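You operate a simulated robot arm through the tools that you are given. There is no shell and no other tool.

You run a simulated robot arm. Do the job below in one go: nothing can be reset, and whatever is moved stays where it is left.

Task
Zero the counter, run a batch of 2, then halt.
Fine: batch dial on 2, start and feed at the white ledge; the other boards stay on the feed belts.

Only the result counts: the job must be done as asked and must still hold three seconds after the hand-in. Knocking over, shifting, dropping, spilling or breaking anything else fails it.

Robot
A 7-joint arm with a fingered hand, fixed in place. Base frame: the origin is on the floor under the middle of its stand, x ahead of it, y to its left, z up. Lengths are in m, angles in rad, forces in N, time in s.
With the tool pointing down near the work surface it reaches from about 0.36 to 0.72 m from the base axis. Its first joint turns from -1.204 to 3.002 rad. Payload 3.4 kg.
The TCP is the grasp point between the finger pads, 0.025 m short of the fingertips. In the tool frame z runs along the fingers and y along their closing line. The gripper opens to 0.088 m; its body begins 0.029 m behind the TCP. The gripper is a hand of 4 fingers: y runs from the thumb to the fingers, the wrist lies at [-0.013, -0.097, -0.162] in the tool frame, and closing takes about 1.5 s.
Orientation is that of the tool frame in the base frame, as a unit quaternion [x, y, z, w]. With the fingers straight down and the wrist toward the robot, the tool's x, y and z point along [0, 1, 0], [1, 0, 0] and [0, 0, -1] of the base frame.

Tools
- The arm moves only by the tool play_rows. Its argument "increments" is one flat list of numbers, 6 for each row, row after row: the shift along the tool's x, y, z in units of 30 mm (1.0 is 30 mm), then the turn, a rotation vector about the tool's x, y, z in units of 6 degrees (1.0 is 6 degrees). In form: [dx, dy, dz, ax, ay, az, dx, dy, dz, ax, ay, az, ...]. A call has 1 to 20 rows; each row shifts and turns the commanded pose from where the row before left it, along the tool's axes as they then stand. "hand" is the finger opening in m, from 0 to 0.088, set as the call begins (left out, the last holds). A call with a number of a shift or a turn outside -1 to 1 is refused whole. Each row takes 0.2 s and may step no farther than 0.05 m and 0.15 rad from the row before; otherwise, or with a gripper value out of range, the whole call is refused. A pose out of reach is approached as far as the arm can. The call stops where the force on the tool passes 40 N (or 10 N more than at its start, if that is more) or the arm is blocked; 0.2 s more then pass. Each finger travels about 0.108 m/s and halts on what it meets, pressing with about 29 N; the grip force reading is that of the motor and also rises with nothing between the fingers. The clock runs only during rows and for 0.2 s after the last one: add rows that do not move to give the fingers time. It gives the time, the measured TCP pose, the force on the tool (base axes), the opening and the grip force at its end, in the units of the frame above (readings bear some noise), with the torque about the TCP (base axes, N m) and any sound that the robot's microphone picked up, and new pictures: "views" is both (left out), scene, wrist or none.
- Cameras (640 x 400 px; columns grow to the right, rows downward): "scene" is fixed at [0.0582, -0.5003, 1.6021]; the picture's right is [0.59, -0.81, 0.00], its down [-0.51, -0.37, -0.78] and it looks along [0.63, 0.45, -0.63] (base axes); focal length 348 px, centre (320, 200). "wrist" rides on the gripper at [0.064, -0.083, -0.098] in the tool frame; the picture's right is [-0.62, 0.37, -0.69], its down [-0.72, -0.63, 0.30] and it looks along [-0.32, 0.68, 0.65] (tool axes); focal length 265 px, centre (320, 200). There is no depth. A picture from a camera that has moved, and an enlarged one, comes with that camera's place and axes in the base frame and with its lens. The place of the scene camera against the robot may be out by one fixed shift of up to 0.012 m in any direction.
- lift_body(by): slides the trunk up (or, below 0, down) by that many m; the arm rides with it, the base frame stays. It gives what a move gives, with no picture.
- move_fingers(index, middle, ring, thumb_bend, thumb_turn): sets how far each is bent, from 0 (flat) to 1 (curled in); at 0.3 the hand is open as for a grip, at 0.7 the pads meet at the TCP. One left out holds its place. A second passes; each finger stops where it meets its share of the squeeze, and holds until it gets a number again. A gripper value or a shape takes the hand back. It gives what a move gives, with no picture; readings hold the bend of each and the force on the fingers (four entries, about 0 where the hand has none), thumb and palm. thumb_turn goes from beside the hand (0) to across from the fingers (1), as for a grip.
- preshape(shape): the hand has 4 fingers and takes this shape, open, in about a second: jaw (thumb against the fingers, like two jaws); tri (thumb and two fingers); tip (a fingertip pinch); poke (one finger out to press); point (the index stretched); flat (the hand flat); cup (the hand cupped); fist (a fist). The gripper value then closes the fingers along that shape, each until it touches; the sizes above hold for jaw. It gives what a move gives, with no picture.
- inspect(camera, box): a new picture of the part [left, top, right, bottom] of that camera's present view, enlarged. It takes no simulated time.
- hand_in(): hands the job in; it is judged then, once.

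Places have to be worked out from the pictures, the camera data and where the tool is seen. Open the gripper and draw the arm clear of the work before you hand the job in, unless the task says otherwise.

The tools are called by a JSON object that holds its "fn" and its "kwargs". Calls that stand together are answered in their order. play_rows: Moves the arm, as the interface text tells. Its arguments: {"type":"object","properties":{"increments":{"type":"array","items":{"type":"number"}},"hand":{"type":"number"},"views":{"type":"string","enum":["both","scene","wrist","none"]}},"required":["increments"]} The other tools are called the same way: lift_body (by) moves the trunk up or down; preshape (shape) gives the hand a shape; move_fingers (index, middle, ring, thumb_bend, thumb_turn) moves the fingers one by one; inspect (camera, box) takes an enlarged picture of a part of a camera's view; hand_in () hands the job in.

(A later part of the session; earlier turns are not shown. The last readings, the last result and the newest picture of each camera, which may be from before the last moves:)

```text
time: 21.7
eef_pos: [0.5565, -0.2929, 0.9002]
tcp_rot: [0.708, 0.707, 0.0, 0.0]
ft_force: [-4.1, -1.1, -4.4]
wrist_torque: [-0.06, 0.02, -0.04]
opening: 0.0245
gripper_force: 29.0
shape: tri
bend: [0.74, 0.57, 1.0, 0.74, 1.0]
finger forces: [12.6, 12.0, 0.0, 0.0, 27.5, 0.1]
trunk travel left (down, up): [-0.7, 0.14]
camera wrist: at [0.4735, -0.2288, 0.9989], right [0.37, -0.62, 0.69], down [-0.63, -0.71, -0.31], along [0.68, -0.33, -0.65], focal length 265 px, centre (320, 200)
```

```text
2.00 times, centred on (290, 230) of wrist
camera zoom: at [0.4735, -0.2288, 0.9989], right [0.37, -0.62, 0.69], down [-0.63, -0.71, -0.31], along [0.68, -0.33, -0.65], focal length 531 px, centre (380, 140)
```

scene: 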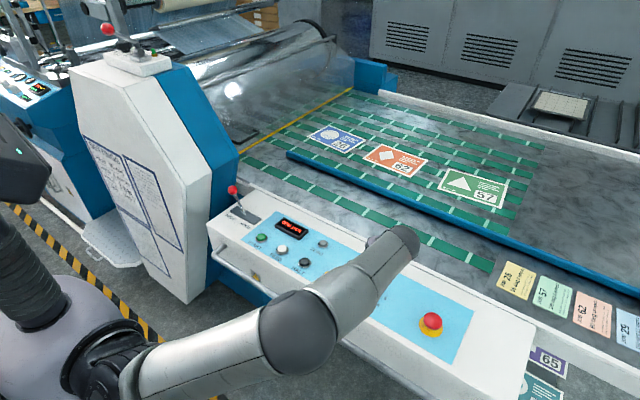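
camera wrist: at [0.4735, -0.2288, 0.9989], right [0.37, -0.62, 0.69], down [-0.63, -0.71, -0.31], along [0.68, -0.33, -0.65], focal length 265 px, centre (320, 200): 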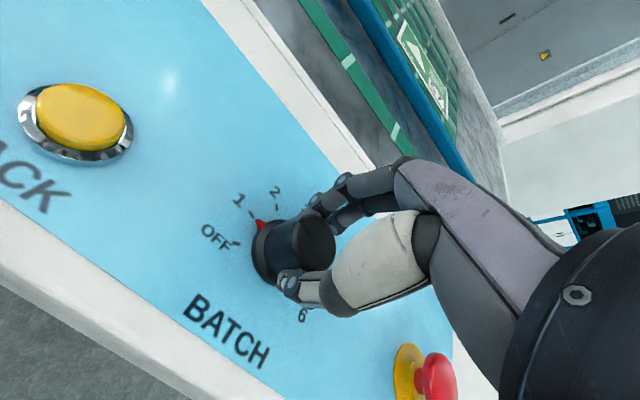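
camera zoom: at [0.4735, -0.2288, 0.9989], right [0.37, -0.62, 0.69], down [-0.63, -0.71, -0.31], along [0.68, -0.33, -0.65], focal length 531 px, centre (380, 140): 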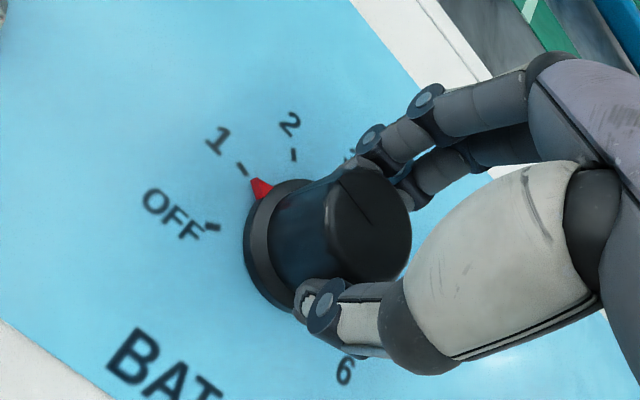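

The pointer has followed exactly to 1, with low forces. Another 40° clockwise should bring it to 2.

{"fn": "play_rows", "kwargs": {"increments": [0, 0, 0, 0, 0, 0.667, 0, 0, 0, 0, 0, 0.667, 0, 0, 0, 0, 0, 0.667, 0, 0, 0, 0, 0, 0.667, 0, 0, 0, 0, 0, 0.667, 0, 0, 0, 0, 0, 0.667, 0, 0, 0, 0, 0, 0.667, 0, 0, 0, 0, 0, 0.667, 0, 0, 0, 0, 0, 0.667, 0, 0, 0, 0, 0, 0.667, 0, 0, 0, 0, 0, 0], "views": "wrist"}}

{"fn": "inspect", "kwargs": {"camera": "wrist", "box": [180, 130, 400, 330]}}

```text
time: 24.1
eef_pos: [0.5552, -0.2913, 0.9004]
tcp_rot: [0.907, 0.421, 0.001, 0.0]
ft_force: [-8.0, 0.0, -7.0]
wrist_torque: [-0.07, 0.1, -0.03]
opening: 0.0238
gripper_force: 29.5
shape: tri
bend: [0.74, 0.58, 1.0, 0.74, 1.0]
finger forces: [12.1, 12.3, 0.0, 0.0, 29.0, 0.0]
trunk travel left (down, up): [-0.7, 0.14]
camera wrist: at [0.5335, -0.1899, 0.9993], right [-0.12, -0.71, 0.69], down [-0.94, -0.14, -0.3], along [0.31, -0.69, -0.66], focal length 265 px, centre (320, 200)
```

wrist: 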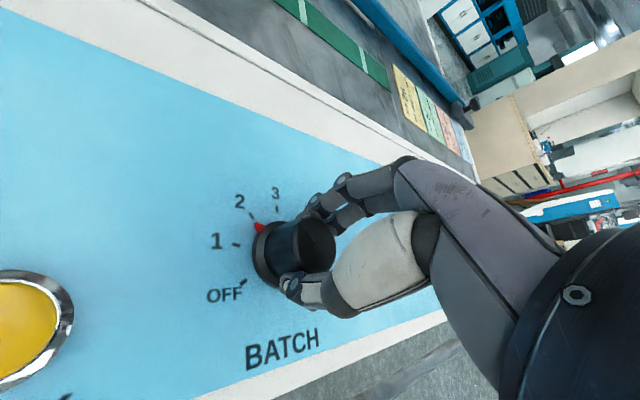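

```text
2.00 times, centred on (290, 230) of wrist
camera zoom: at [0.5335, -0.1899, 0.9993], right [-0.12, -0.71, 0.69], down [-0.94, -0.14, -0.3], along [0.31, -0.69, -0.66], focal length 531 px, centre (380, 140)
```

zoom: 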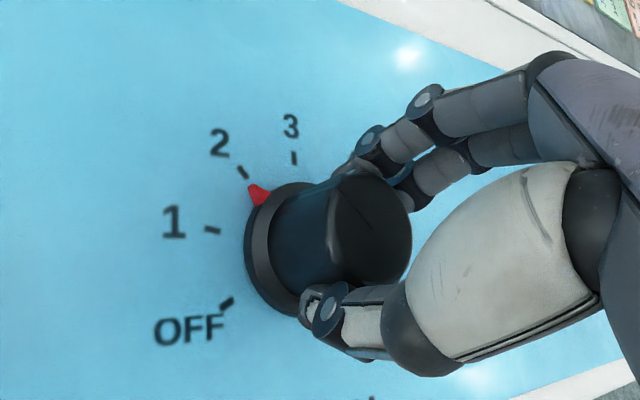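

The pointer is at 2, or within a degree or two of it. I'll zoom in closely before releasing.

{"fn": "inspect", "kwargs": {"camera": "wrist", "box": [220, 180, 300, 240]}}

```text
6.67 times, centred on (260, 210) of wrist
camera zoom: at [0.5335, -0.1899, 0.9993], right [-0.12, -0.71, 0.69], down [-0.94, -0.14, -0.3], along [0.31, -0.69, -0.66], focal length 1769 px, centre (720, 133)
```

zoom: 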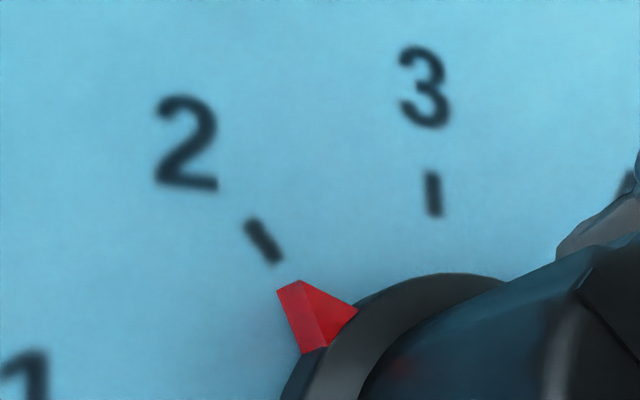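

Compared with the same view at OFF, the pointer lags its tick by roughly 6–7° because the fingers slipped slightly. I'll add 7° clockwise and compare again.

{"fn": "play_rows", "kwargs": {"increments": [0, 0, 0, 0, 0, 0.4, 0, 0, 0, 0, 0, 0.4, 0, 0, 0, 0, 0, 0.4, 0, 0, 0, 0, 0, 0, 0, 0, 0, 0, 0, 0], "views": "none"}}

{"fn": "inspect", "kwargs": {"camera": "wrist", "box": [180, 130, 400, 330]}}

{"fn": "inspect", "kwargs": {"camera": "wrist", "box": [220, 180, 300, 240]}}

```text
time: 25.3
eef_pos: [0.5549, -0.2922, 0.9012]
tcp_rot: [0.932, 0.364, 0.0, 0.0]
ft_force: [-7.9, 3.4, -7.2]
wrist_torque: [0.01, 0.13, 0.01]
opening: 0.0232
gripper_force: 28.9
shape: tri
bend: [0.74, 0.58, 1.0, 0.73, 1.0]
finger forces: [11.7, 12.2, 0.1, 0.0, 29.4, 0.0]
trunk travel left (down, up): [-0.7, 0.14]
```

```text
2.00 times, centred on (290, 230) of wrist
camera zoom: at [0.5468, -0.1878, 0.9993], right [-0.21, -0.69, 0.69], down [-0.95, -0.02, -0.31], along [0.23, -0.72, -0.65], focal length 531 px, centre (380, 140)
```

zoom: 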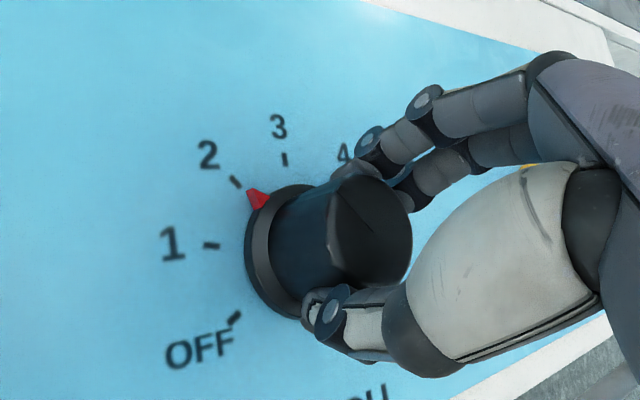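

```text
6.67 times, centred on (260, 210) of wrist
camera zoom: at [0.5468, -0.1878, 0.9993], right [-0.21, -0.69, 0.69], down [-0.95, -0.02, -0.31], along [0.23, -0.72, -0.65], focal length 1769 px, centre (720, 133)
```

zoom: 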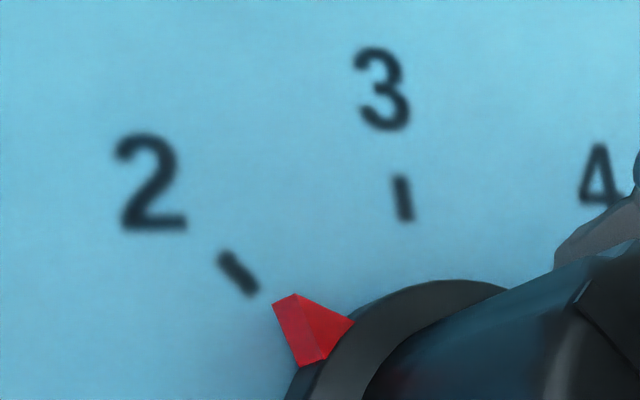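

Pointer-to-tick geometry now matches what it was at OFF, so the dial should be on 2. I'll open the fingers and rise straight up.

{"fn": "play_rows", "kwargs": {"increments": [0, 0, 0, 0, 0, 0, 0, 0, 0, 0, 0, 0, 0, 0, 0, 0, 0, 0, 0, 0, 0, 0, 0, 0], "hand": 0.07, "views": "none"}}

{"fn": "play_rows", "kwargs": {"increments": [0, 0, -0.5, 0, 0, 0, 0, 0, -0.8, 0, 0, 0, 0, 0, -0.9, 0, 0, 0, 0, 0, -0.9, 0, 0, 0, 0, 0, 0, 0, 0, 0], "views": "both"}}

{"fn": "inspect", "kwargs": {"camera": "wrist", "box": [150, 180, 350, 340]}}

```text
time: 26.3
eef_pos: [0.556, -0.293, 0.9014]
tcp_rot: [0.932, 0.363, 0.001, -0.001]
ft_force: [-0.6, 0.4, 0.7]
wrist_torque: [0.02, 0.04, 0.01]
opening: 0.0695
gripper_force: 0.1
shape: tri
bend: [0.27, 0.34, 0.99, 0.5, 0.99]
finger forces: [0.0, 0.0, 0.0, 0.1, 0.0, 0.1]
trunk travel left (down, up): [-0.7, 0.14]
```

```text
time: 27.5
eef_pos: [0.5557, -0.2906, 0.9948]
tcp_rot: [0.931, 0.365, 0.001, 0.0]
ft_force: [0.4, 0.2, 0.1]
wrist_torque: [0.01, -0.04, 0.0]
opening: 0.0696
gripper_force: 0.1
shape: tri
bend: [0.27, 0.34, 0.99, 0.5, 0.99]
finger forces: [0.0, 0.0, 0.0, 0.0, 0.0, 0.0]
trunk travel left (down, up): [-0.7, 0.14]
camera wrist: at [0.5469, -0.1872, 1.093], right [-0.21, -0.69, 0.69], down [-0.95, -0.02, -0.3], along [0.23, -0.72, -0.65], focal length 265 px, centre (320, 200)
```

scene: 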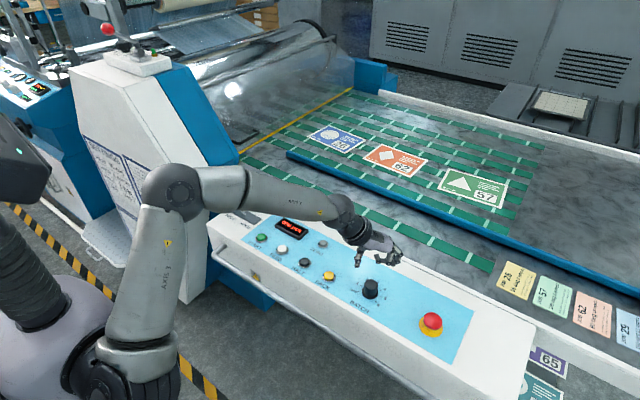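
wrist: 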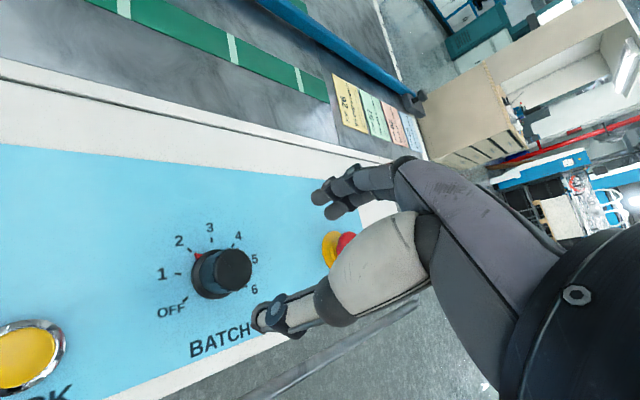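

```text
2.50 times, centred on (250, 260) of wrist
camera zoom: at [0.5469, -0.1872, 1.093], right [-0.21, -0.69, 0.69], down [-0.95, -0.02, -0.3], along [0.23, -0.72, -0.65], focal length 664 px, centre (495, 50)
```

zoom: 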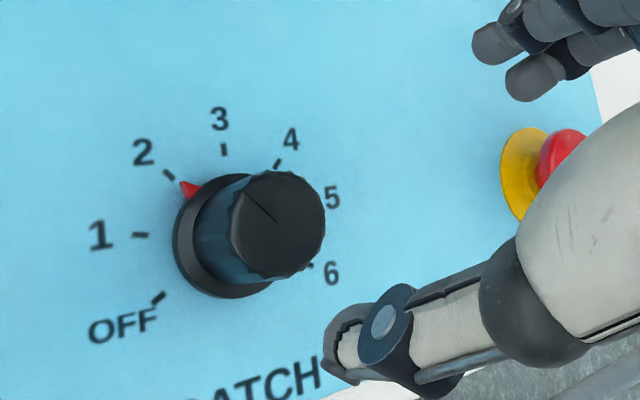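

The red pointer is on 2 with the hand off the knob. I'll go back to the poke shape, square the hand up again, and carry it over to START (about 0.532, 0.062) at a safe height.

{"fn": "preshape", "kwargs": {"shape": "poke"}}

{"fn": "play_rows", "kwargs": {"increments": [0, 0, -0.1, 0, 0, -0.984, 0, 0, -0.1, 0, 0, -0.984, 0, 0, -0.1, 0, 0, -0.984, 0, 0, 0, 0, 0, -0.984, 0, 0, 0, 0, 0, -0.984, 0, 0, 0, 0, 0, -0.984, 0, 0, 0, 0, 0, -0.984, 0, 0, 0, 0, 0, -0.984, 0.992, -0.07, 0, 0, 0, 0, 0.992, -0.07, 0, 0, 0, 0, 0.992, -0.07, 0, 0, 0, 0, 0.992, -0.07, 0, 0, 0, 0, 0.992, -0.07, 0, 0, 0, 0, 0.992, -0.07, 0, 0, 0, 0, 0.992, -0.07, 0, 0, 0, 0, 0.992, -0.07, 0, 0, 0, 0, 0.992, -0.07, 0, 0, 0, 0, 0.992, -0.07, 0, 0, 0, 0, 0.992, -0.07, 0, 0, 0, 0, 0.992, -0.07, 0, 0, 0, 0], "views": "both"}}

{"fn": "inspect", "kwargs": {"camera": "scene", "box": [220, 190, 400, 320]}}

```text
time: 28.4
eef_pos: [0.5545, -0.2911, 0.9935]
tcp_rot: [0.931, 0.365, 0.0, 0.0]
ft_force: [-0.9, 0.7, -0.8]
wrist_torque: [-0.02, 0.0, -0.01]
opening: 0.0
gripper_force: 0.0
shape: poke
bend: [0.7, 0.7, 0.99, 1.0, 1.0]
finger forces: [0.0, 0.0, 0.0, 0.0, 0.0, 0.1]
trunk travel left (down, up): [-0.7, 0.14]
```

```text
time: 32.6
eef_pos: [0.5356, 0.0566, 1.0126]
tcp_rot: [0.716, 0.697, 0.015, -0.014]
ft_force: [-0.8, 0.1, -1.0]
wrist_torque: [0.02, 0.01, -0.01]
opening: 0.0001
gripper_force: 0.0
shape: poke
bend: [0.7, 0.7, 0.99, 1.0, 1.0]
finger forces: [0.1, 0.0, 0.0, 0.0, 0.0, 0.0]
trunk travel left (down, up): [-0.7, 0.14]
camera wrist: at [0.4552, 0.1189, 1.1122], right [0.35, -0.66, 0.67], down [-0.65, -0.69, -0.33], along [0.68, -0.32, -0.66], focal length 265 px, centre (320, 200)
```

scene: 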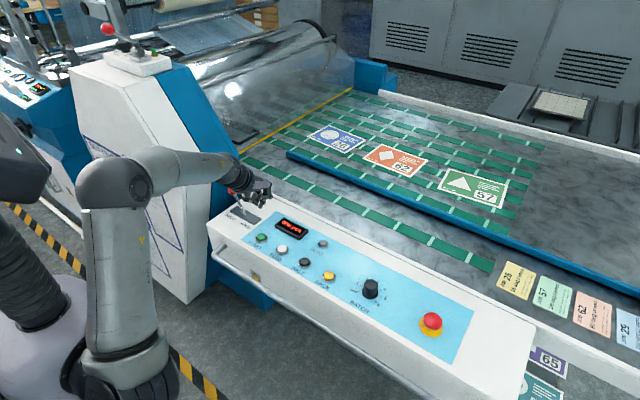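
wrist: 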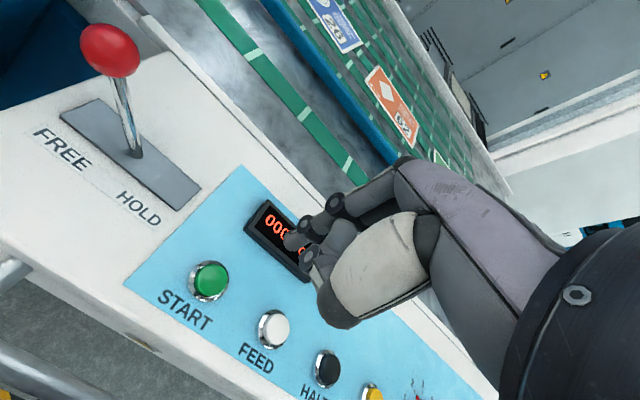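

```text
3.08 times, centred on (310, 255) of scene
camera zoom: at [0.0582, -0.5003, 1.6021], right [0.59, -0.81, 0.0], down [-0.51, -0.37, -0.78], along [0.63, 0.45, -0.63], focal length 1070 px, centre (351, 31)
```

zoom: 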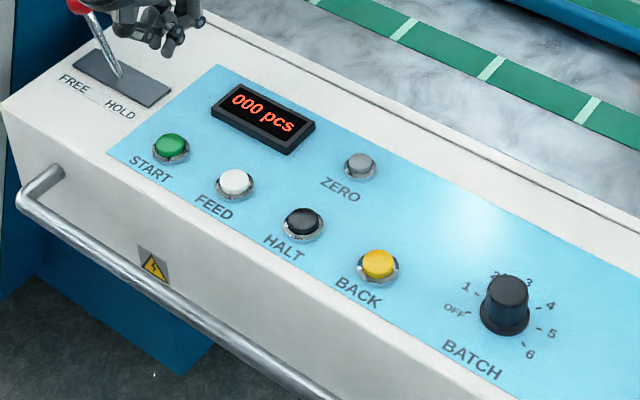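

The arm was still settling at the end of that move. I'll let it settle and take a reading, then line up on START.

{"fn": "play_rows", "kwargs": {"increments": [0, 0, 0, 0, 0, 0, 0, 0, 0, 0, 0, 0, 0, 0, 0, 0, 0, 0], "views": "none"}}

{"fn": "inspect", "kwargs": {"camera": "wrist", "box": [140, 160, 380, 340]}}

```text
time: 33.4
eef_pos: [0.5332, 0.0604, 1.0129]
tcp_rot: [0.713, 0.701, 0.015, -0.013]
ft_force: [-0.4, -0.4, -0.1]
wrist_torque: [0.05, 0.01, -0.01]
opening: 0.0
gripper_force: 0.0
shape: poke
bend: [0.7, 0.7, 0.99, 1.0, 1.0]
finger forces: [0.0, 0.0, 0.2, 0.0, 0.1, 0.0]
trunk travel left (down, up): [-0.7, 0.14]
```

```text
2.22 times, centred on (260, 250) of wrist
camera zoom: at [0.4525, 0.1215, 1.1139], right [0.35, -0.65, 0.67], down [-0.64, -0.69, -0.34], along [0.68, -0.31, -0.66], focal length 590 px, centre (453, 89)
```

zoom: 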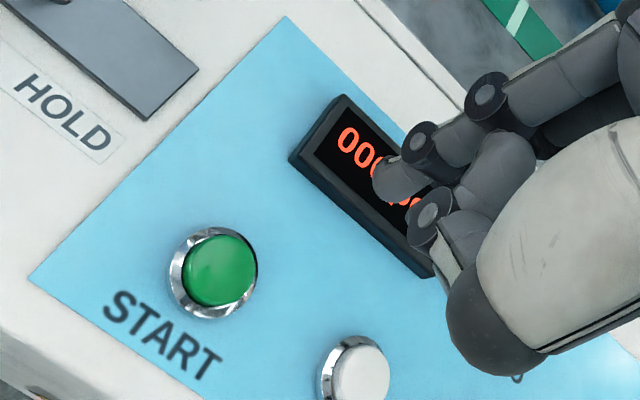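

Pose is still about a centimetre and 2° off from the command. I'll wait a little more to see if it converges.

{"fn": "play_rows", "kwargs": {"increments": [0, 0, 0, 0, 0, 0, 0, 0, 0, 0, 0, 0, 0, 0, 0, 0, 0, 0, 0, 0, 0, 0, 0, 0, 0, 0, 0, 0, 0, 0], "views": "scene"}}

```text
time: 34.6
eef_pos: [0.5349, 0.0613, 1.0128]
tcp_rot: [0.713, 0.701, 0.016, -0.013]
ft_force: [0.5, 0.7, -0.5]
wrist_torque: [0.01, 0.01, 0.02]
opening: 0.0001
gripper_force: 0.1
shape: poke
bend: [0.7, 0.7, 0.99, 1.0, 1.0]
finger forces: [0.0, 0.0, 0.1, 0.0, 0.0, 0.0]
trunk travel left (down, up): [-0.7, 0.14]
```

scene: 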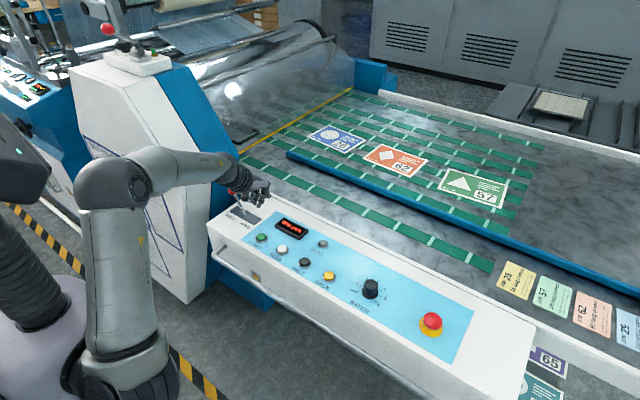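

The arm stays offset by about (4, -5, 10) mm with a 2° tilt, probably against a joint limit in this configuration. I'll descend 4.5 cm, still well clear of the buttons, to see whether the offset grows or goes away.

{"fn": "play_rows", "kwargs": {"increments": [0, 0, 0.5, 0, 0, 0, 0, 0, 0.5, 0, 0, 0, 0, 0, 0.5, 0, 0, 0, 0, 0, 0, 0, 0, 0, 0, 0, 0, 0, 0, 0], "views": "wrist"}}

```text
time: 35.8
eef_pos: [0.5367, 0.0589, 0.9765]
tcp_rot: [0.716, 0.698, 0.025, -0.013]
ft_force: [-0.3, 1.0, 0.7]
wrist_torque: [-0.01, 0.0, 0.01]
opening: 0.0001
gripper_force: 0.1
shape: poke
bend: [0.7, 0.7, 0.99, 1.0, 1.0]
finger forces: [0.0, 0.1, 0.0, 0.0, 0.0, 0.0]
trunk travel left (down, up): [-0.7, 0.14]
camera wrist: at [0.455, 0.1196, 1.0766], right [0.34, -0.67, 0.67], down [-0.64, -0.68, -0.35], along [0.69, -0.31, -0.66], focal length 265 px, centre (320, 200)
```

wrist: 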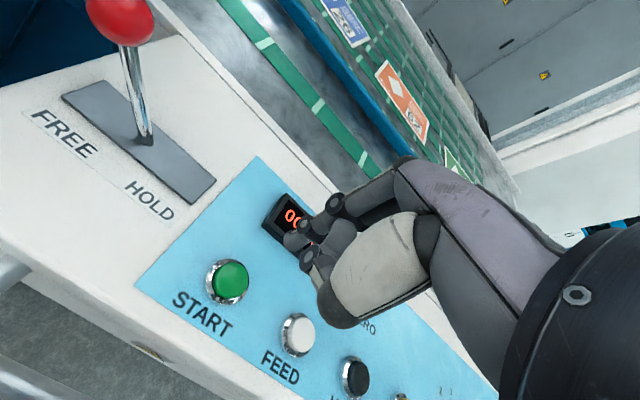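

The error grows as I go down, so a joint is at its limit. The residual suggests the hand would rather be yawed clockwise, so I'll raise a bit, yaw 24° that way, and see if the pose error disappears.

{"fn": "play_rows", "kwargs": {"increments": [0, 0, -0.5, 0, 0, 0, 0, 0, 0, 0, 0, 0.8, 0, 0, 0, 0, 0, 0.8, 0, 0, 0, 0, 0, 0.8, 0, 0, 0, 0, 0, 0.8, 0, 0, 0, 0, 0, 0.8, 0, 0, 0, 0, 0, 0, 0, 0, 0, 0, 0, 0, 0, 0, 0, 0, 0, 0], "views": "scene"}}

```text
time: 37.8
eef_pos: [0.5398, 0.0545, 0.9926]
tcp_rot: [0.848, 0.529, 0.024, -0.022]
ft_force: [-0.2, -0.7, 0.7]
wrist_torque: [-0.01, -0.02, 0.01]
opening: 0.0
gripper_force: 0.1
shape: poke
bend: [0.7, 0.7, 0.99, 1.0, 1.0]
finger forces: [0.0, 0.0, 0.0, 0.0, 0.0, 0.0]
trunk travel left (down, up): [-0.7, 0.14]
```

scene: 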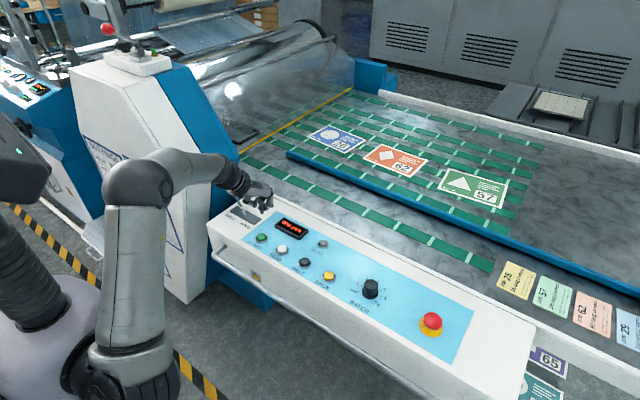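

That made it worse (about 25 mm of error), so the other direction is the one to try: I'll yaw to about 20° counter-clockwise of square.

{"fn": "play_rows", "kwargs": {"increments": [0, 0, 0, 0, 0, -0.917, 0, 0, 0, 0, 0, -0.917, 0, 0, 0, 0, 0, -0.917, 0, 0, 0, 0, 0, -0.917, 0, 0, 0, 0, 0, -0.917, 0, 0, 0, 0, 0, -0.917, 0, 0, 0, 0, 0, -0.917, 0, 0, 0, 0, 0, -0.917, 0, 0, 0, 0, 0, 0, 0, 0, 0, 0, 0, 0, 0, 0, 0, 0, 0, 0], "views": "scene"}}

```text
time: 40.2
eef_pos: [0.5302, 0.065, 0.9737]
tcp_rot: [0.574, 0.819, 0.001, 0.0]
ft_force: [0.0, 0.7, 0.1]
wrist_torque: [0.04, -0.03, 0.0]
opening: 0.0
gripper_force: 0.1
shape: poke
bend: [0.7, 0.7, 0.99, 1.0, 1.0]
finger forces: [0.0, 0.1, 0.0, 0.0, 0.1, 0.0]
trunk travel left (down, up): [-0.7, 0.14]
```

scene: 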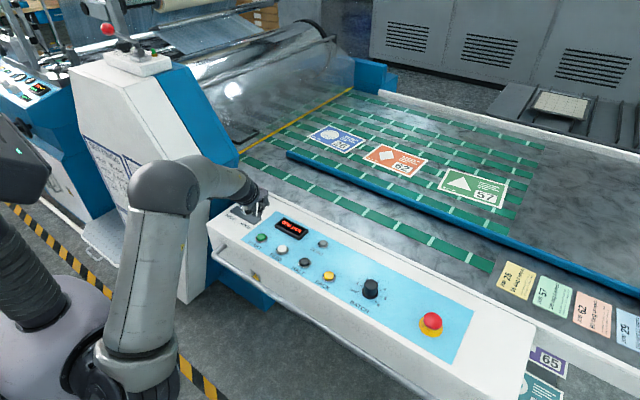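

At 20° counter-clockwise the pose is exact: (0.530, 0.065, 0.974), no tilt. I'll descend to about 15 mm above START and check alignment.

{"fn": "play_rows", "kwargs": {"increments": [0, 0, 0.6, 0, 0, 0, 0, 0, 0.6, 0, 0, 0, 0, 0, 0.6, 0, 0, 0, 0, 0, 0, 0, 0, 0, 0, 0, 0, 0, 0, 0], "views": "wrist"}}

{"fn": "inspect", "kwargs": {"camera": "scene", "box": [240, 205, 300, 250]}}

{"fn": "inspect", "kwargs": {"camera": "wrist", "box": [210, 160, 370, 280]}}

```text
time: 41.4
eef_pos: [0.5306, 0.0652, 0.9187]
tcp_rot: [0.574, 0.819, 0.001, 0.001]
ft_force: [0.0, -0.1, -0.3]
wrist_torque: [0.0, -0.01, 0.01]
opening: 0.0001
gripper_force: 0.0
shape: poke
bend: [0.7, 0.7, 0.99, 1.0, 1.0]
finger forces: [0.0, 0.0, 0.0, 0.0, 0.1, 0.0]
trunk travel left (down, up): [-0.7, 0.14]
camera wrist: at [0.4313, 0.0973, 1.0177], right [0.56, -0.46, 0.69], down [-0.35, -0.89, -0.31], along [0.75, -0.07, -0.65], focal length 265 px, centre (320, 200)
```

wrist: 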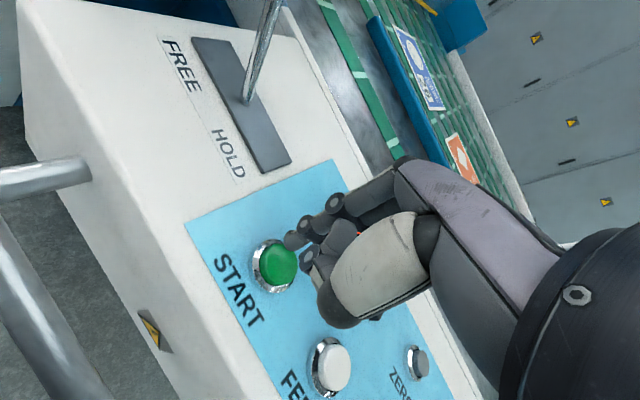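

```text
8.89 times, centred on (270, 228) of scene
camera zoom: at [0.0582, -0.5003, 1.6021], right [0.59, -0.81, 0.0], down [-0.51, -0.37, -0.78], along [0.63, 0.45, -0.63], focal length 3091 px, centre (764, -44)
```

zoom: 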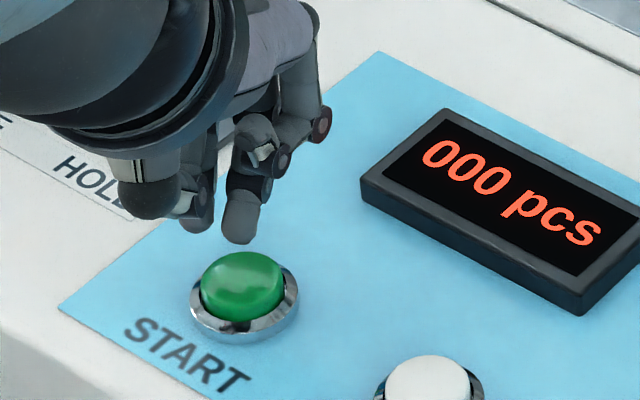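

```text
3.33 times, centred on (290, 220) of wrist
camera zoom: at [0.4313, 0.0973, 1.0177], right [0.56, -0.46, 0.69], down [-0.35, -0.89, -0.31], along [0.75, -0.07, -0.65], focal length 885 px, centre (420, 133)
```

zoom: 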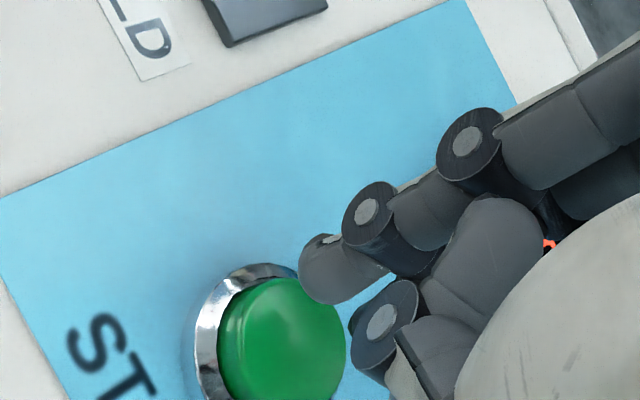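

The middle fingertip will land near START's centre, about 18 mm below. I'll descend in small steps and watch for the click.

{"fn": "play_rows", "kwargs": {"increments": [0, 0, 0.2, 0, 0, 0, 0, 0, 0.2, 0, 0, 0, 0, 0, 0.13, 0, 0, 0, 0, 0, 0.06, 0, 0, 0, 0, 0, 0.06, 0, 0, 0, 0, 0, 0, 0, 0, 0], "views": "none"}}

{"fn": "inspect", "kwargs": {"camera": "scene", "box": [240, 205, 300, 250]}}

```text
time: 42.8
eef_pos: [0.5311, 0.0641, 0.9008]
tcp_rot: [0.576, 0.817, 0.003, 0.0]
ft_force: [-0.4, 0.9, 0.9]
wrist_torque: [-0.01, -0.01, 0.01]
opening: 0.0003
gripper_force: 0.1
shape: poke
bend: [0.7, 0.7, 0.99, 1.0, 1.0]
finger forces: [0.1, 1.0, 0.0, 0.0, 0.0, 0.0]
trunk travel left (down, up): [-0.7, 0.14]
```

```text
8.89 times, centred on (270, 228) of scene
camera zoom: at [0.0582, -0.5003, 1.6021], right [0.59, -0.81, 0.0], down [-0.51, -0.37, -0.78], along [0.63, 0.45, -0.63], focal length 3091 px, centre (764, -44)
```

zoom: 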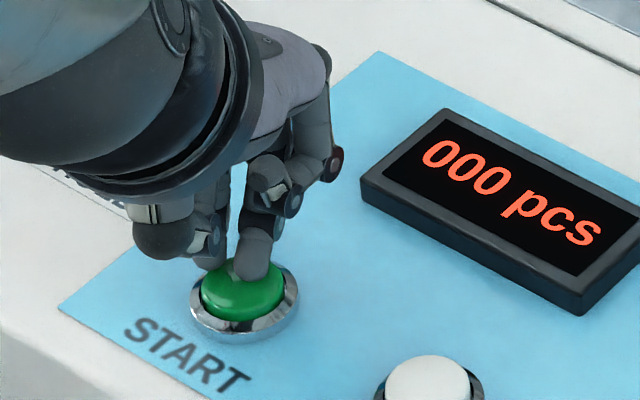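

The middle finger has just touched START (1 N). I'll push a few millimetres further.

{"fn": "play_rows", "kwargs": {"increments": [0, 0, 0.06, 0, 0, 0, 0, 0, 0.06, 0, 0, 0, 0, 0, 0, 0, 0, 0], "views": "scene"}}

```text
time: 43.6
eef_pos: [0.5334, 0.0637, 0.8989]
tcp_rot: [0.577, 0.817, 0.005, -0.002]
ft_force: [-0.5, 2.5, 3.1]
wrist_torque: [0.02, -0.01, 0.0]
opening: 0.0
gripper_force: 0.1
shape: poke
bend: [0.7, 0.7, 0.99, 1.0, 1.0]
finger forces: [0.1, 3.5, 0.1, 0.1, 0.0, 0.1]
trunk travel left (down, up): [-0.7, 0.14]
heard: click
```

scene: 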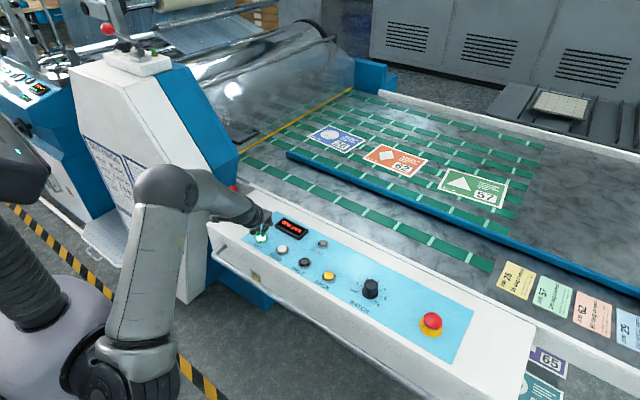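

START clicked. I'll rise 4 cm and look at what the machine does.

{"fn": "play_rows", "kwargs": {"increments": [0, 0, -0.4, 0, 0, 0, 0, 0, -0.7, 0, 0, 0, 0, 0, -0.5, 0, 0, 0, 0, 0, 0, 0, 0, 0], "views": "scene"}}

{"fn": "inspect", "kwargs": {"camera": "scene", "box": [220, 190, 400, 320]}}

{"fn": "inspect", "kwargs": {"camera": "scene", "box": [150, 0, 550, 220]}}

```text
time: 44.6
eef_pos: [0.531, 0.0635, 0.9433]
tcp_rot: [0.574, 0.819, 0.0, 0.001]
ft_force: [0.0, -0.5, 1.0]
wrist_torque: [0.0, 0.0, -0.01]
opening: 0.0001
gripper_force: 0.1
shape: poke
bend: [0.7, 0.7, 0.99, 1.0, 1.0]
finger forces: [0.0, 0.0, 0.1, 0.0, 0.0, 0.0]
trunk travel left (down, up): [-0.7, 0.14]
```

scene: 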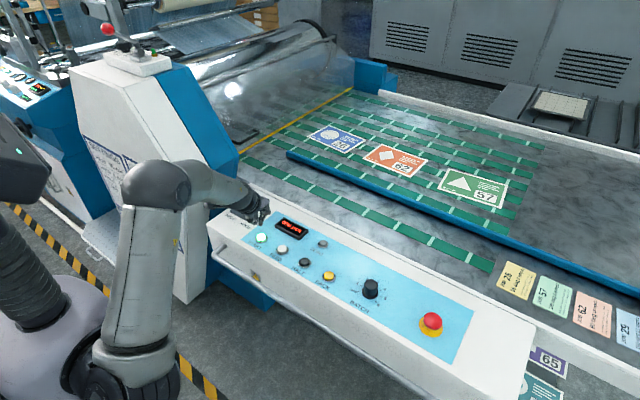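

```text
3.08 times, centred on (310, 255) of scene
camera zoom: at [0.0582, -0.5003, 1.6021], right [0.59, -0.81, 0.0], down [-0.51, -0.37, -0.78], along [0.63, 0.45, -0.63], focal length 1070 px, centre (351, 31)
```

zoom: 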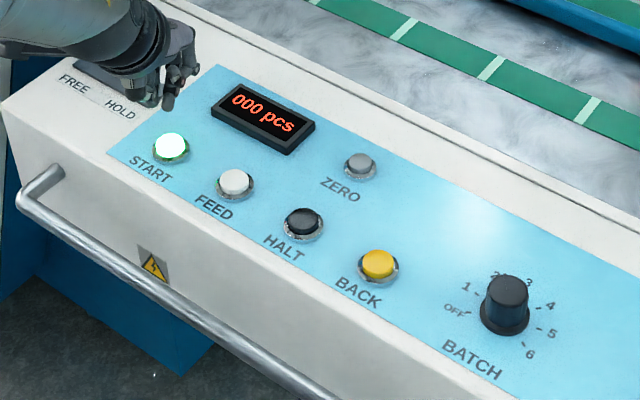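

```text
1.60 times, centred on (350, 110) of scene
camera zoom: at [0.0582, -0.5003, 1.6021], right [0.59, -0.81, 0.0], down [-0.51, -0.37, -0.78], along [0.63, 0.45, -0.63], focal length 556 px, centre (272, 344)
```

zoom: 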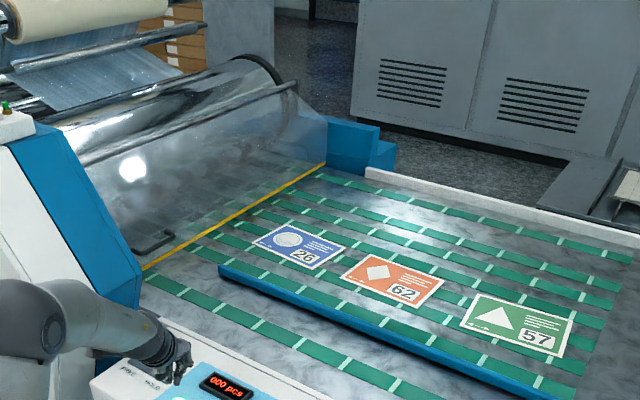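

START is lit green and nothing is moving yet, with the counter at 000. Next I'll move over FEED (about 0.532, -0.021) and come down to roughly 18 mm above it.

{"fn": "play_rows", "kwargs": {"increments": [-0.64, -0.25, 0, 0, 0, 0, -0.64, -0.25, 0, 0, 0, 0, -0.64, -0.25, 0, 0, 0, 0, -0.64, -0.25, 0, 0, 0, 0, 0, 0, 0.4, 0, 0, 0, 0, 0, 0.43, 0, 0, 0, 0, 0, 0, 0, 0, 0, 0, 0, 0, 0, 0, 0], "views": "wrist"}}

{"fn": "inspect", "kwargs": {"camera": "scene", "box": [255, 215, 315, 260]}}

```text
time: 46.4
eef_pos: [0.5281, -0.0172, 0.9195]
tcp_rot: [0.574, 0.819, 0.001, 0.001]
ft_force: [0.5, 0.2, 0.1]
wrist_torque: [-0.02, -0.02, 0.0]
opening: 0.0
gripper_force: 0.0
shape: poke
bend: [0.7, 0.7, 0.99, 1.0, 1.0]
finger forces: [0.0, 0.0, 0.0, 0.0, 0.0, 0.1]
trunk travel left (down, up): [-0.7, 0.14]
camera wrist: at [0.4299, 0.015, 1.0171], right [0.56, -0.46, 0.69], down [-0.35, -0.89, -0.31], along [0.75, -0.07, -0.65], focal length 265 px, centre (320, 200)
```

wrist: 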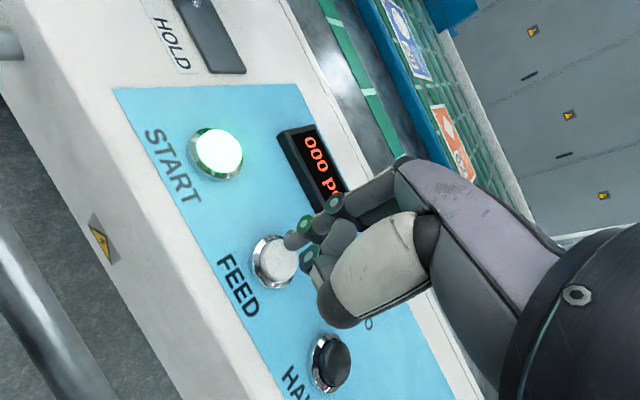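

```text
8.89 times, centred on (285, 238) of scene
camera zoom: at [0.0582, -0.5003, 1.6021], right [0.59, -0.81, 0.0], down [-0.51, -0.37, -0.78], along [0.63, 0.45, -0.63], focal length 3091 px, centre (631, -133)
```

zoom: 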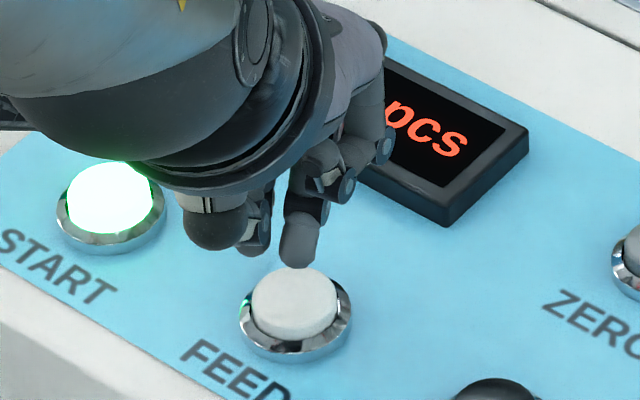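

Alignment over FEED matches what worked on START. I'll press to the same depth and lift straight off in one motion, then watch the boards and counter.

{"fn": "play_rows", "kwargs": {"increments": [0, 0, 0.2, 0, 0, 0, 0, 0, 0.2, 0, 0, 0, 0, 0, 0.14, 0, 0, 0, 0, 0, 0.07, 0, 0, 0, 0, 0, 0.07, 0, 0, 0, 0, 0, 0.07, 0, 0, 0, 0, 0, 0.06, 0, 0, 0, 0, 0, 0, 0, 0, 0, 0, 0, -0.4, 0, 0, 0, 0, 0, -0.6, 0, 0, 0], "views": "scene"}}

{"fn": "inspect", "kwargs": {"camera": "scene", "box": [200, 80, 520, 280]}}

```text
time: 48.6
eef_pos: [0.5282, -0.0179, 0.9242]
tcp_rot: [0.574, 0.819, 0.001, 0.0]
ft_force: [0.0, 0.4, 0.6]
wrist_torque: [-0.01, -0.02, 0.01]
opening: 0.0001
gripper_force: 0.0
shape: poke
bend: [0.7, 0.7, 0.99, 1.0, 1.0]
finger forces: [0.0, 0.0, 0.0, 0.0, 0.1, 0.1]
trunk travel left (down, up): [-0.7, 0.14]
heard: click
```

scene: 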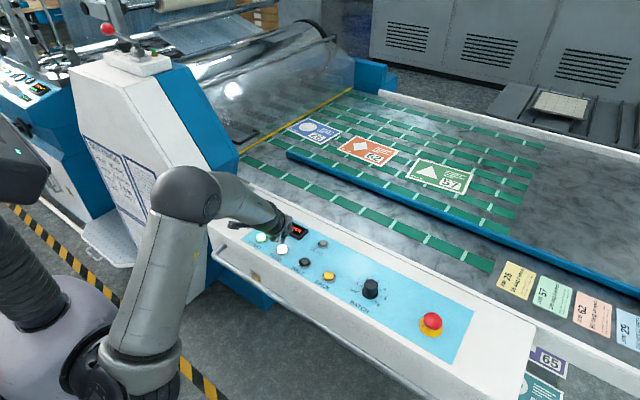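

```text
2.00 times, centred on (360, 180) of scene
camera zoom: at [0.0582, -0.5003, 1.6021], right [0.59, -0.81, 0.0], down [-0.51, -0.37, -0.78], along [0.63, 0.45, -0.63], focal length 696 px, centre (240, 240)
```

zoom: 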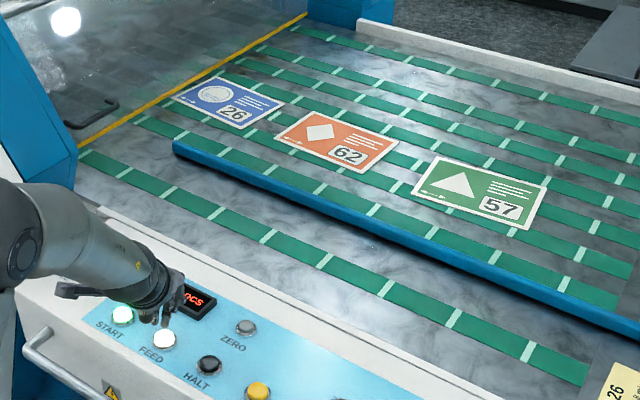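

FEED is lit and the boards are advancing toward the yellow line. I'll move to hover over HALT while the batch runs, keeping an eye on the counter.

{"fn": "play_rows", "kwargs": {"increments": [0, 0, -0.5, 0, 0, 0, -0.622, -0.225, 0, 0, 0, 0, -0.622, -0.225, 0, 0, 0, 0, -0.622, -0.225, 0, 0, 0, 0, -0.622, -0.225, 0, 0, 0, 0, 0, 0, 0.2, 0, 0, 0], "views": "scene"}}

{"fn": "inspect", "kwargs": {"camera": "scene", "box": [200, 80, 520, 280]}}

```text
time: 50.0
eef_pos: [0.5293, -0.0965, 0.9338]
tcp_rot: [0.574, 0.819, 0.001, 0.0]
ft_force: [-0.4, 0.0, 0.2]
wrist_torque: [0.02, 0.0, 0.0]
opening: 0.0
gripper_force: 0.1
shape: poke
bend: [0.7, 0.7, 0.99, 1.0, 1.0]
finger forces: [0.0, 0.0, 0.0, 0.0, 0.0, 0.0]
trunk travel left (down, up): [-0.7, 0.14]
```

scene: 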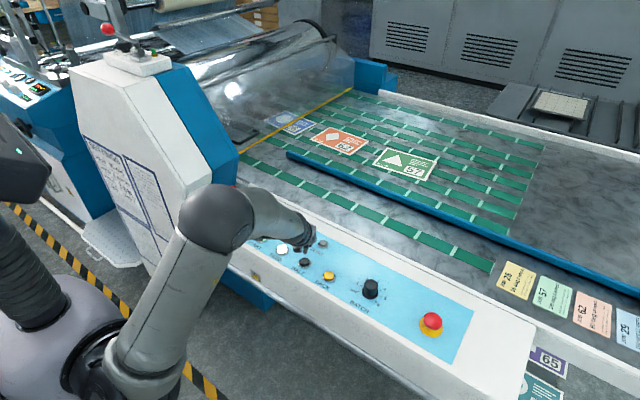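

```text
2.00 times, centred on (360, 180) of scene
camera zoom: at [0.0582, -0.5003, 1.6021], right [0.59, -0.81, 0.0], down [-0.51, -0.37, -0.78], along [0.63, 0.45, -0.63], focal length 696 px, centre (240, 240)
```

zoom: 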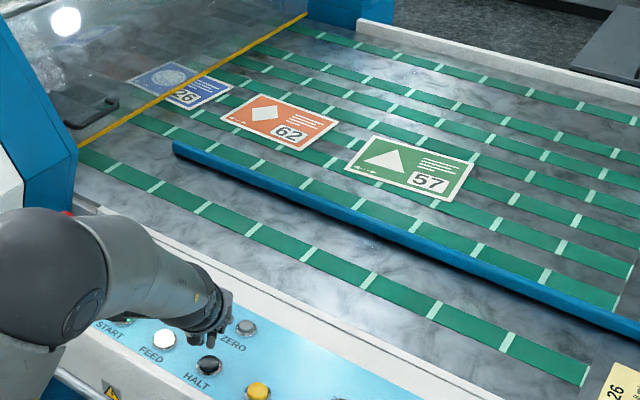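

The first board (26) is crossing the yellow line. I'll hold still above HALT and watch in the wrist view, which should show the counter.

{"fn": "play_rows", "kwargs": {"increments": [0, 0, 0, 0, 0, 0, 0, 0, 0, 0, 0, 0], "views": "both"}}

```text
time: 50.6
eef_pos: [0.5291, -0.0961, 0.9324]
tcp_rot: [0.574, 0.819, 0.001, 0.0]
ft_force: [0.1, -1.1, -0.2]
wrist_torque: [0.0, -0.01, 0.0]
opening: 0.0
gripper_force: 0.0
shape: poke
bend: [0.7, 0.7, 0.99, 1.0, 1.0]
finger forces: [0.0, 0.0, 0.1, 0.0, 0.0, 0.0]
trunk travel left (down, up): [-0.7, 0.14]
camera wrist: at [0.4294, -0.0651, 1.0318], right [0.56, -0.46, 0.69], down [-0.35, -0.89, -0.31], along [0.75, -0.07, -0.65], focal length 265 px, centre (320, 200)
```

scene: 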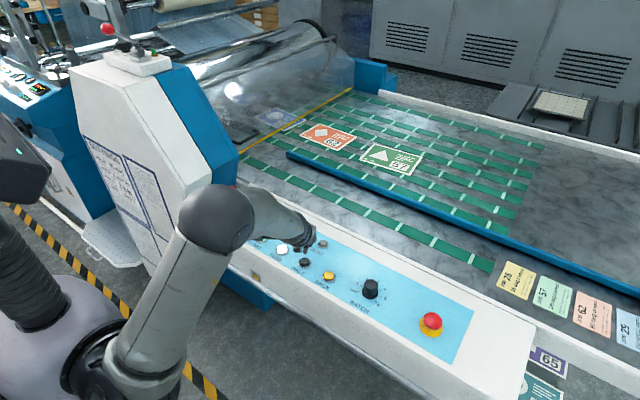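
wrist: 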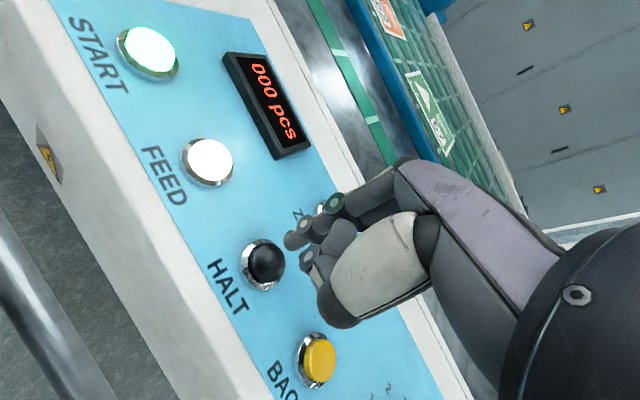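

The wrist camera shows the counter, still 000, with START and FEED both lit. I'll keep holding and watching.

{"fn": "play_rows", "kwargs": {"increments": [0, 0, 0, 0, 0, 0, 0, 0, 0, 0, 0, 0, 0, 0, 0, 0, 0, 0, 0, 0, 0, 0, 0, 0], "views": "both"}}

```text
time: 51.6
eef_pos: [0.5293, -0.0986, 0.9329]
tcp_rot: [0.574, 0.819, 0.001, 0.0]
ft_force: [-0.9, -0.1, 0.8]
wrist_torque: [-0.01, -0.01, -0.01]
opening: 0.0001
gripper_force: 0.0
shape: poke
bend: [0.7, 0.7, 0.99, 1.0, 1.0]
finger forces: [0.0, 0.0, 0.0, 0.0, 0.0, 0.0]
trunk travel left (down, up): [-0.7, 0.14]
camera wrist: at [0.4294, -0.0651, 1.0319], right [0.56, -0.46, 0.69], down [-0.35, -0.89, -0.31], along [0.75, -0.07, -0.65], focal length 265 px, centre (320, 200)
```

scene: 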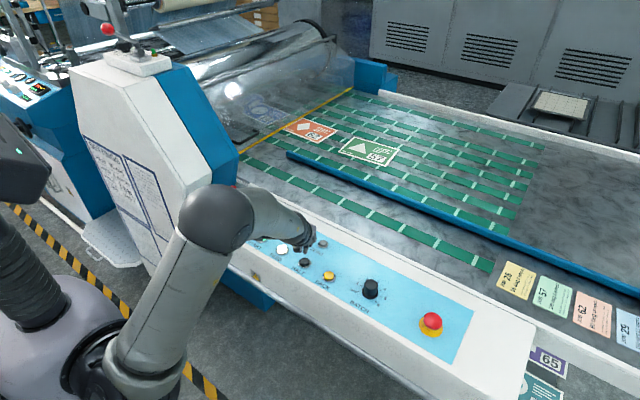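
wrist: 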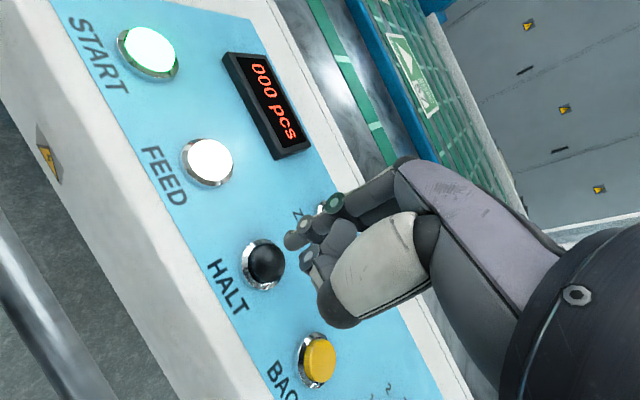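

Boards keep advancing and the counter is still 000. I'll lower to about 1 cm above HALT so I'm ready, and keep watching.

{"fn": "play_rows", "kwargs": {"increments": [0, 0, 0.25, 0, 0, 0, 0, 0, 0.25, 0, 0, 0, 0, 0, 0.1, 0, 0, 0], "views": "both"}}

{"fn": "inspect", "kwargs": {"camera": "scene", "box": [275, 225, 335, 270]}}

```text
time: 52.4
eef_pos: [0.5295, -0.0975, 0.9151]
tcp_rot: [0.574, 0.819, 0.0, 0.0]
ft_force: [-0.1, 0.1, -0.2]
wrist_torque: [-0.03, 0.02, -0.01]
opening: 0.0
gripper_force: 0.1
shape: poke
bend: [0.7, 0.7, 0.99, 1.0, 1.0]
finger forces: [0.1, 0.1, 0.0, 0.0, 0.1, 0.1]
trunk travel left (down, up): [-0.7, 0.14]
camera wrist: at [0.4302, -0.0656, 1.0141], right [0.56, -0.46, 0.69], down [-0.35, -0.89, -0.31], along [0.75, -0.07, -0.65], focal length 265 px, centre (320, 200)
```

scene: 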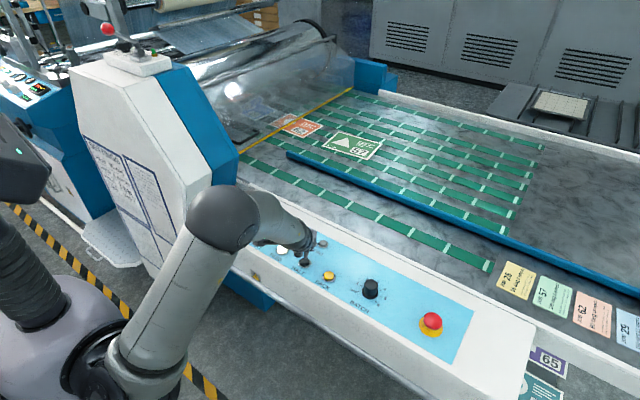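
wrist: 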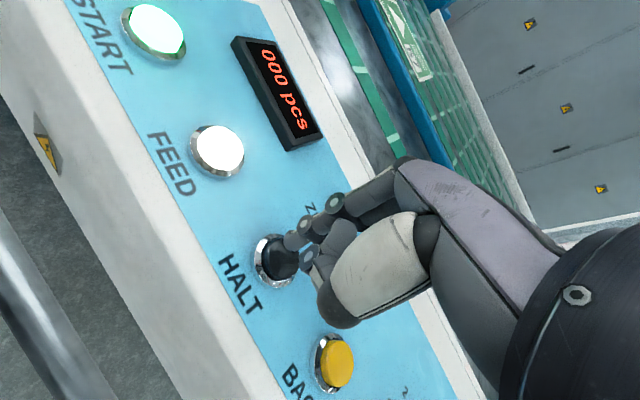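

```text
8.89 times, centred on (305, 248) of scene
camera zoom: at [0.0582, -0.5003, 1.6021], right [0.59, -0.81, 0.0], down [-0.51, -0.37, -0.78], along [0.63, 0.45, -0.63], focal length 3091 px, centre (453, -222)
```

zoom: 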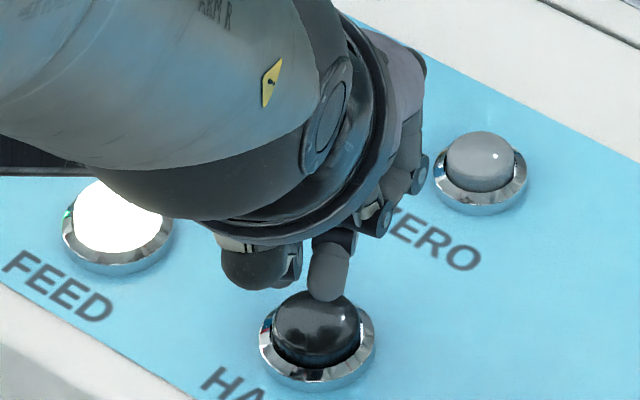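

Fingertip sits above HALT's cap, ready. The second board is crossing the line and the counter is still 000, so I keep watching in short steps.

{"fn": "play_rows", "kwargs": {"increments": [0, 0, 0, 0, 0, 0, 0, 0, 0, 0, 0, 0, 0, 0, 0, 0, 0, 0], "views": "both"}}

```text
time: 53.2
eef_pos: [0.5289, -0.0973, 0.9152]
tcp_rot: [0.574, 0.819, 0.001, 0.001]
ft_force: [-1.2, 0.0, 0.1]
wrist_torque: [0.0, -0.02, 0.05]
opening: 0.0
gripper_force: 0.0
shape: poke
bend: [0.7, 0.7, 0.99, 1.0, 1.0]
finger forces: [0.0, 0.1, 0.0, 0.0, 0.0, 0.0]
trunk travel left (down, up): [-0.7, 0.14]
camera wrist: at [0.4301, -0.0655, 1.0142], right [0.56, -0.46, 0.69], down [-0.35, -0.89, -0.31], along [0.75, -0.07, -0.65], focal length 265 px, centre (320, 200)
```

scene: 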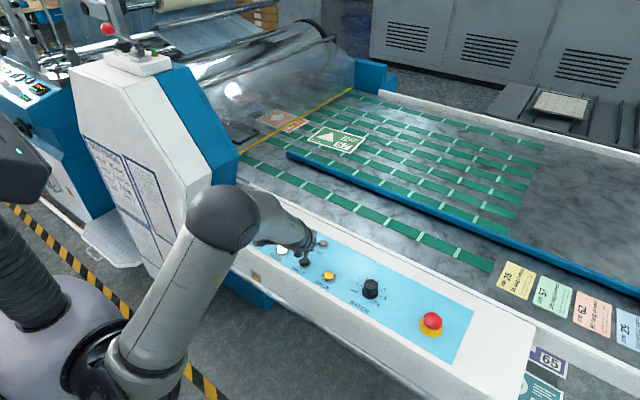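
wrist: 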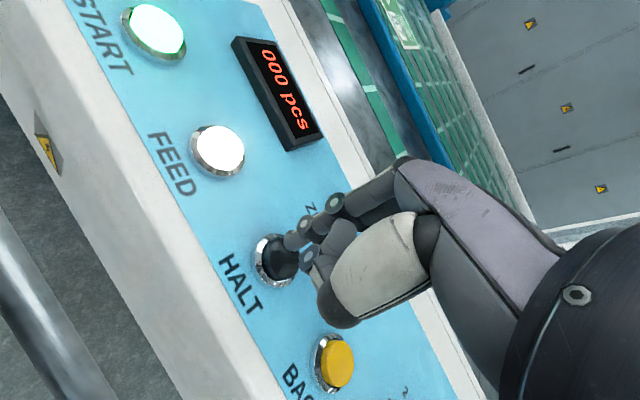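

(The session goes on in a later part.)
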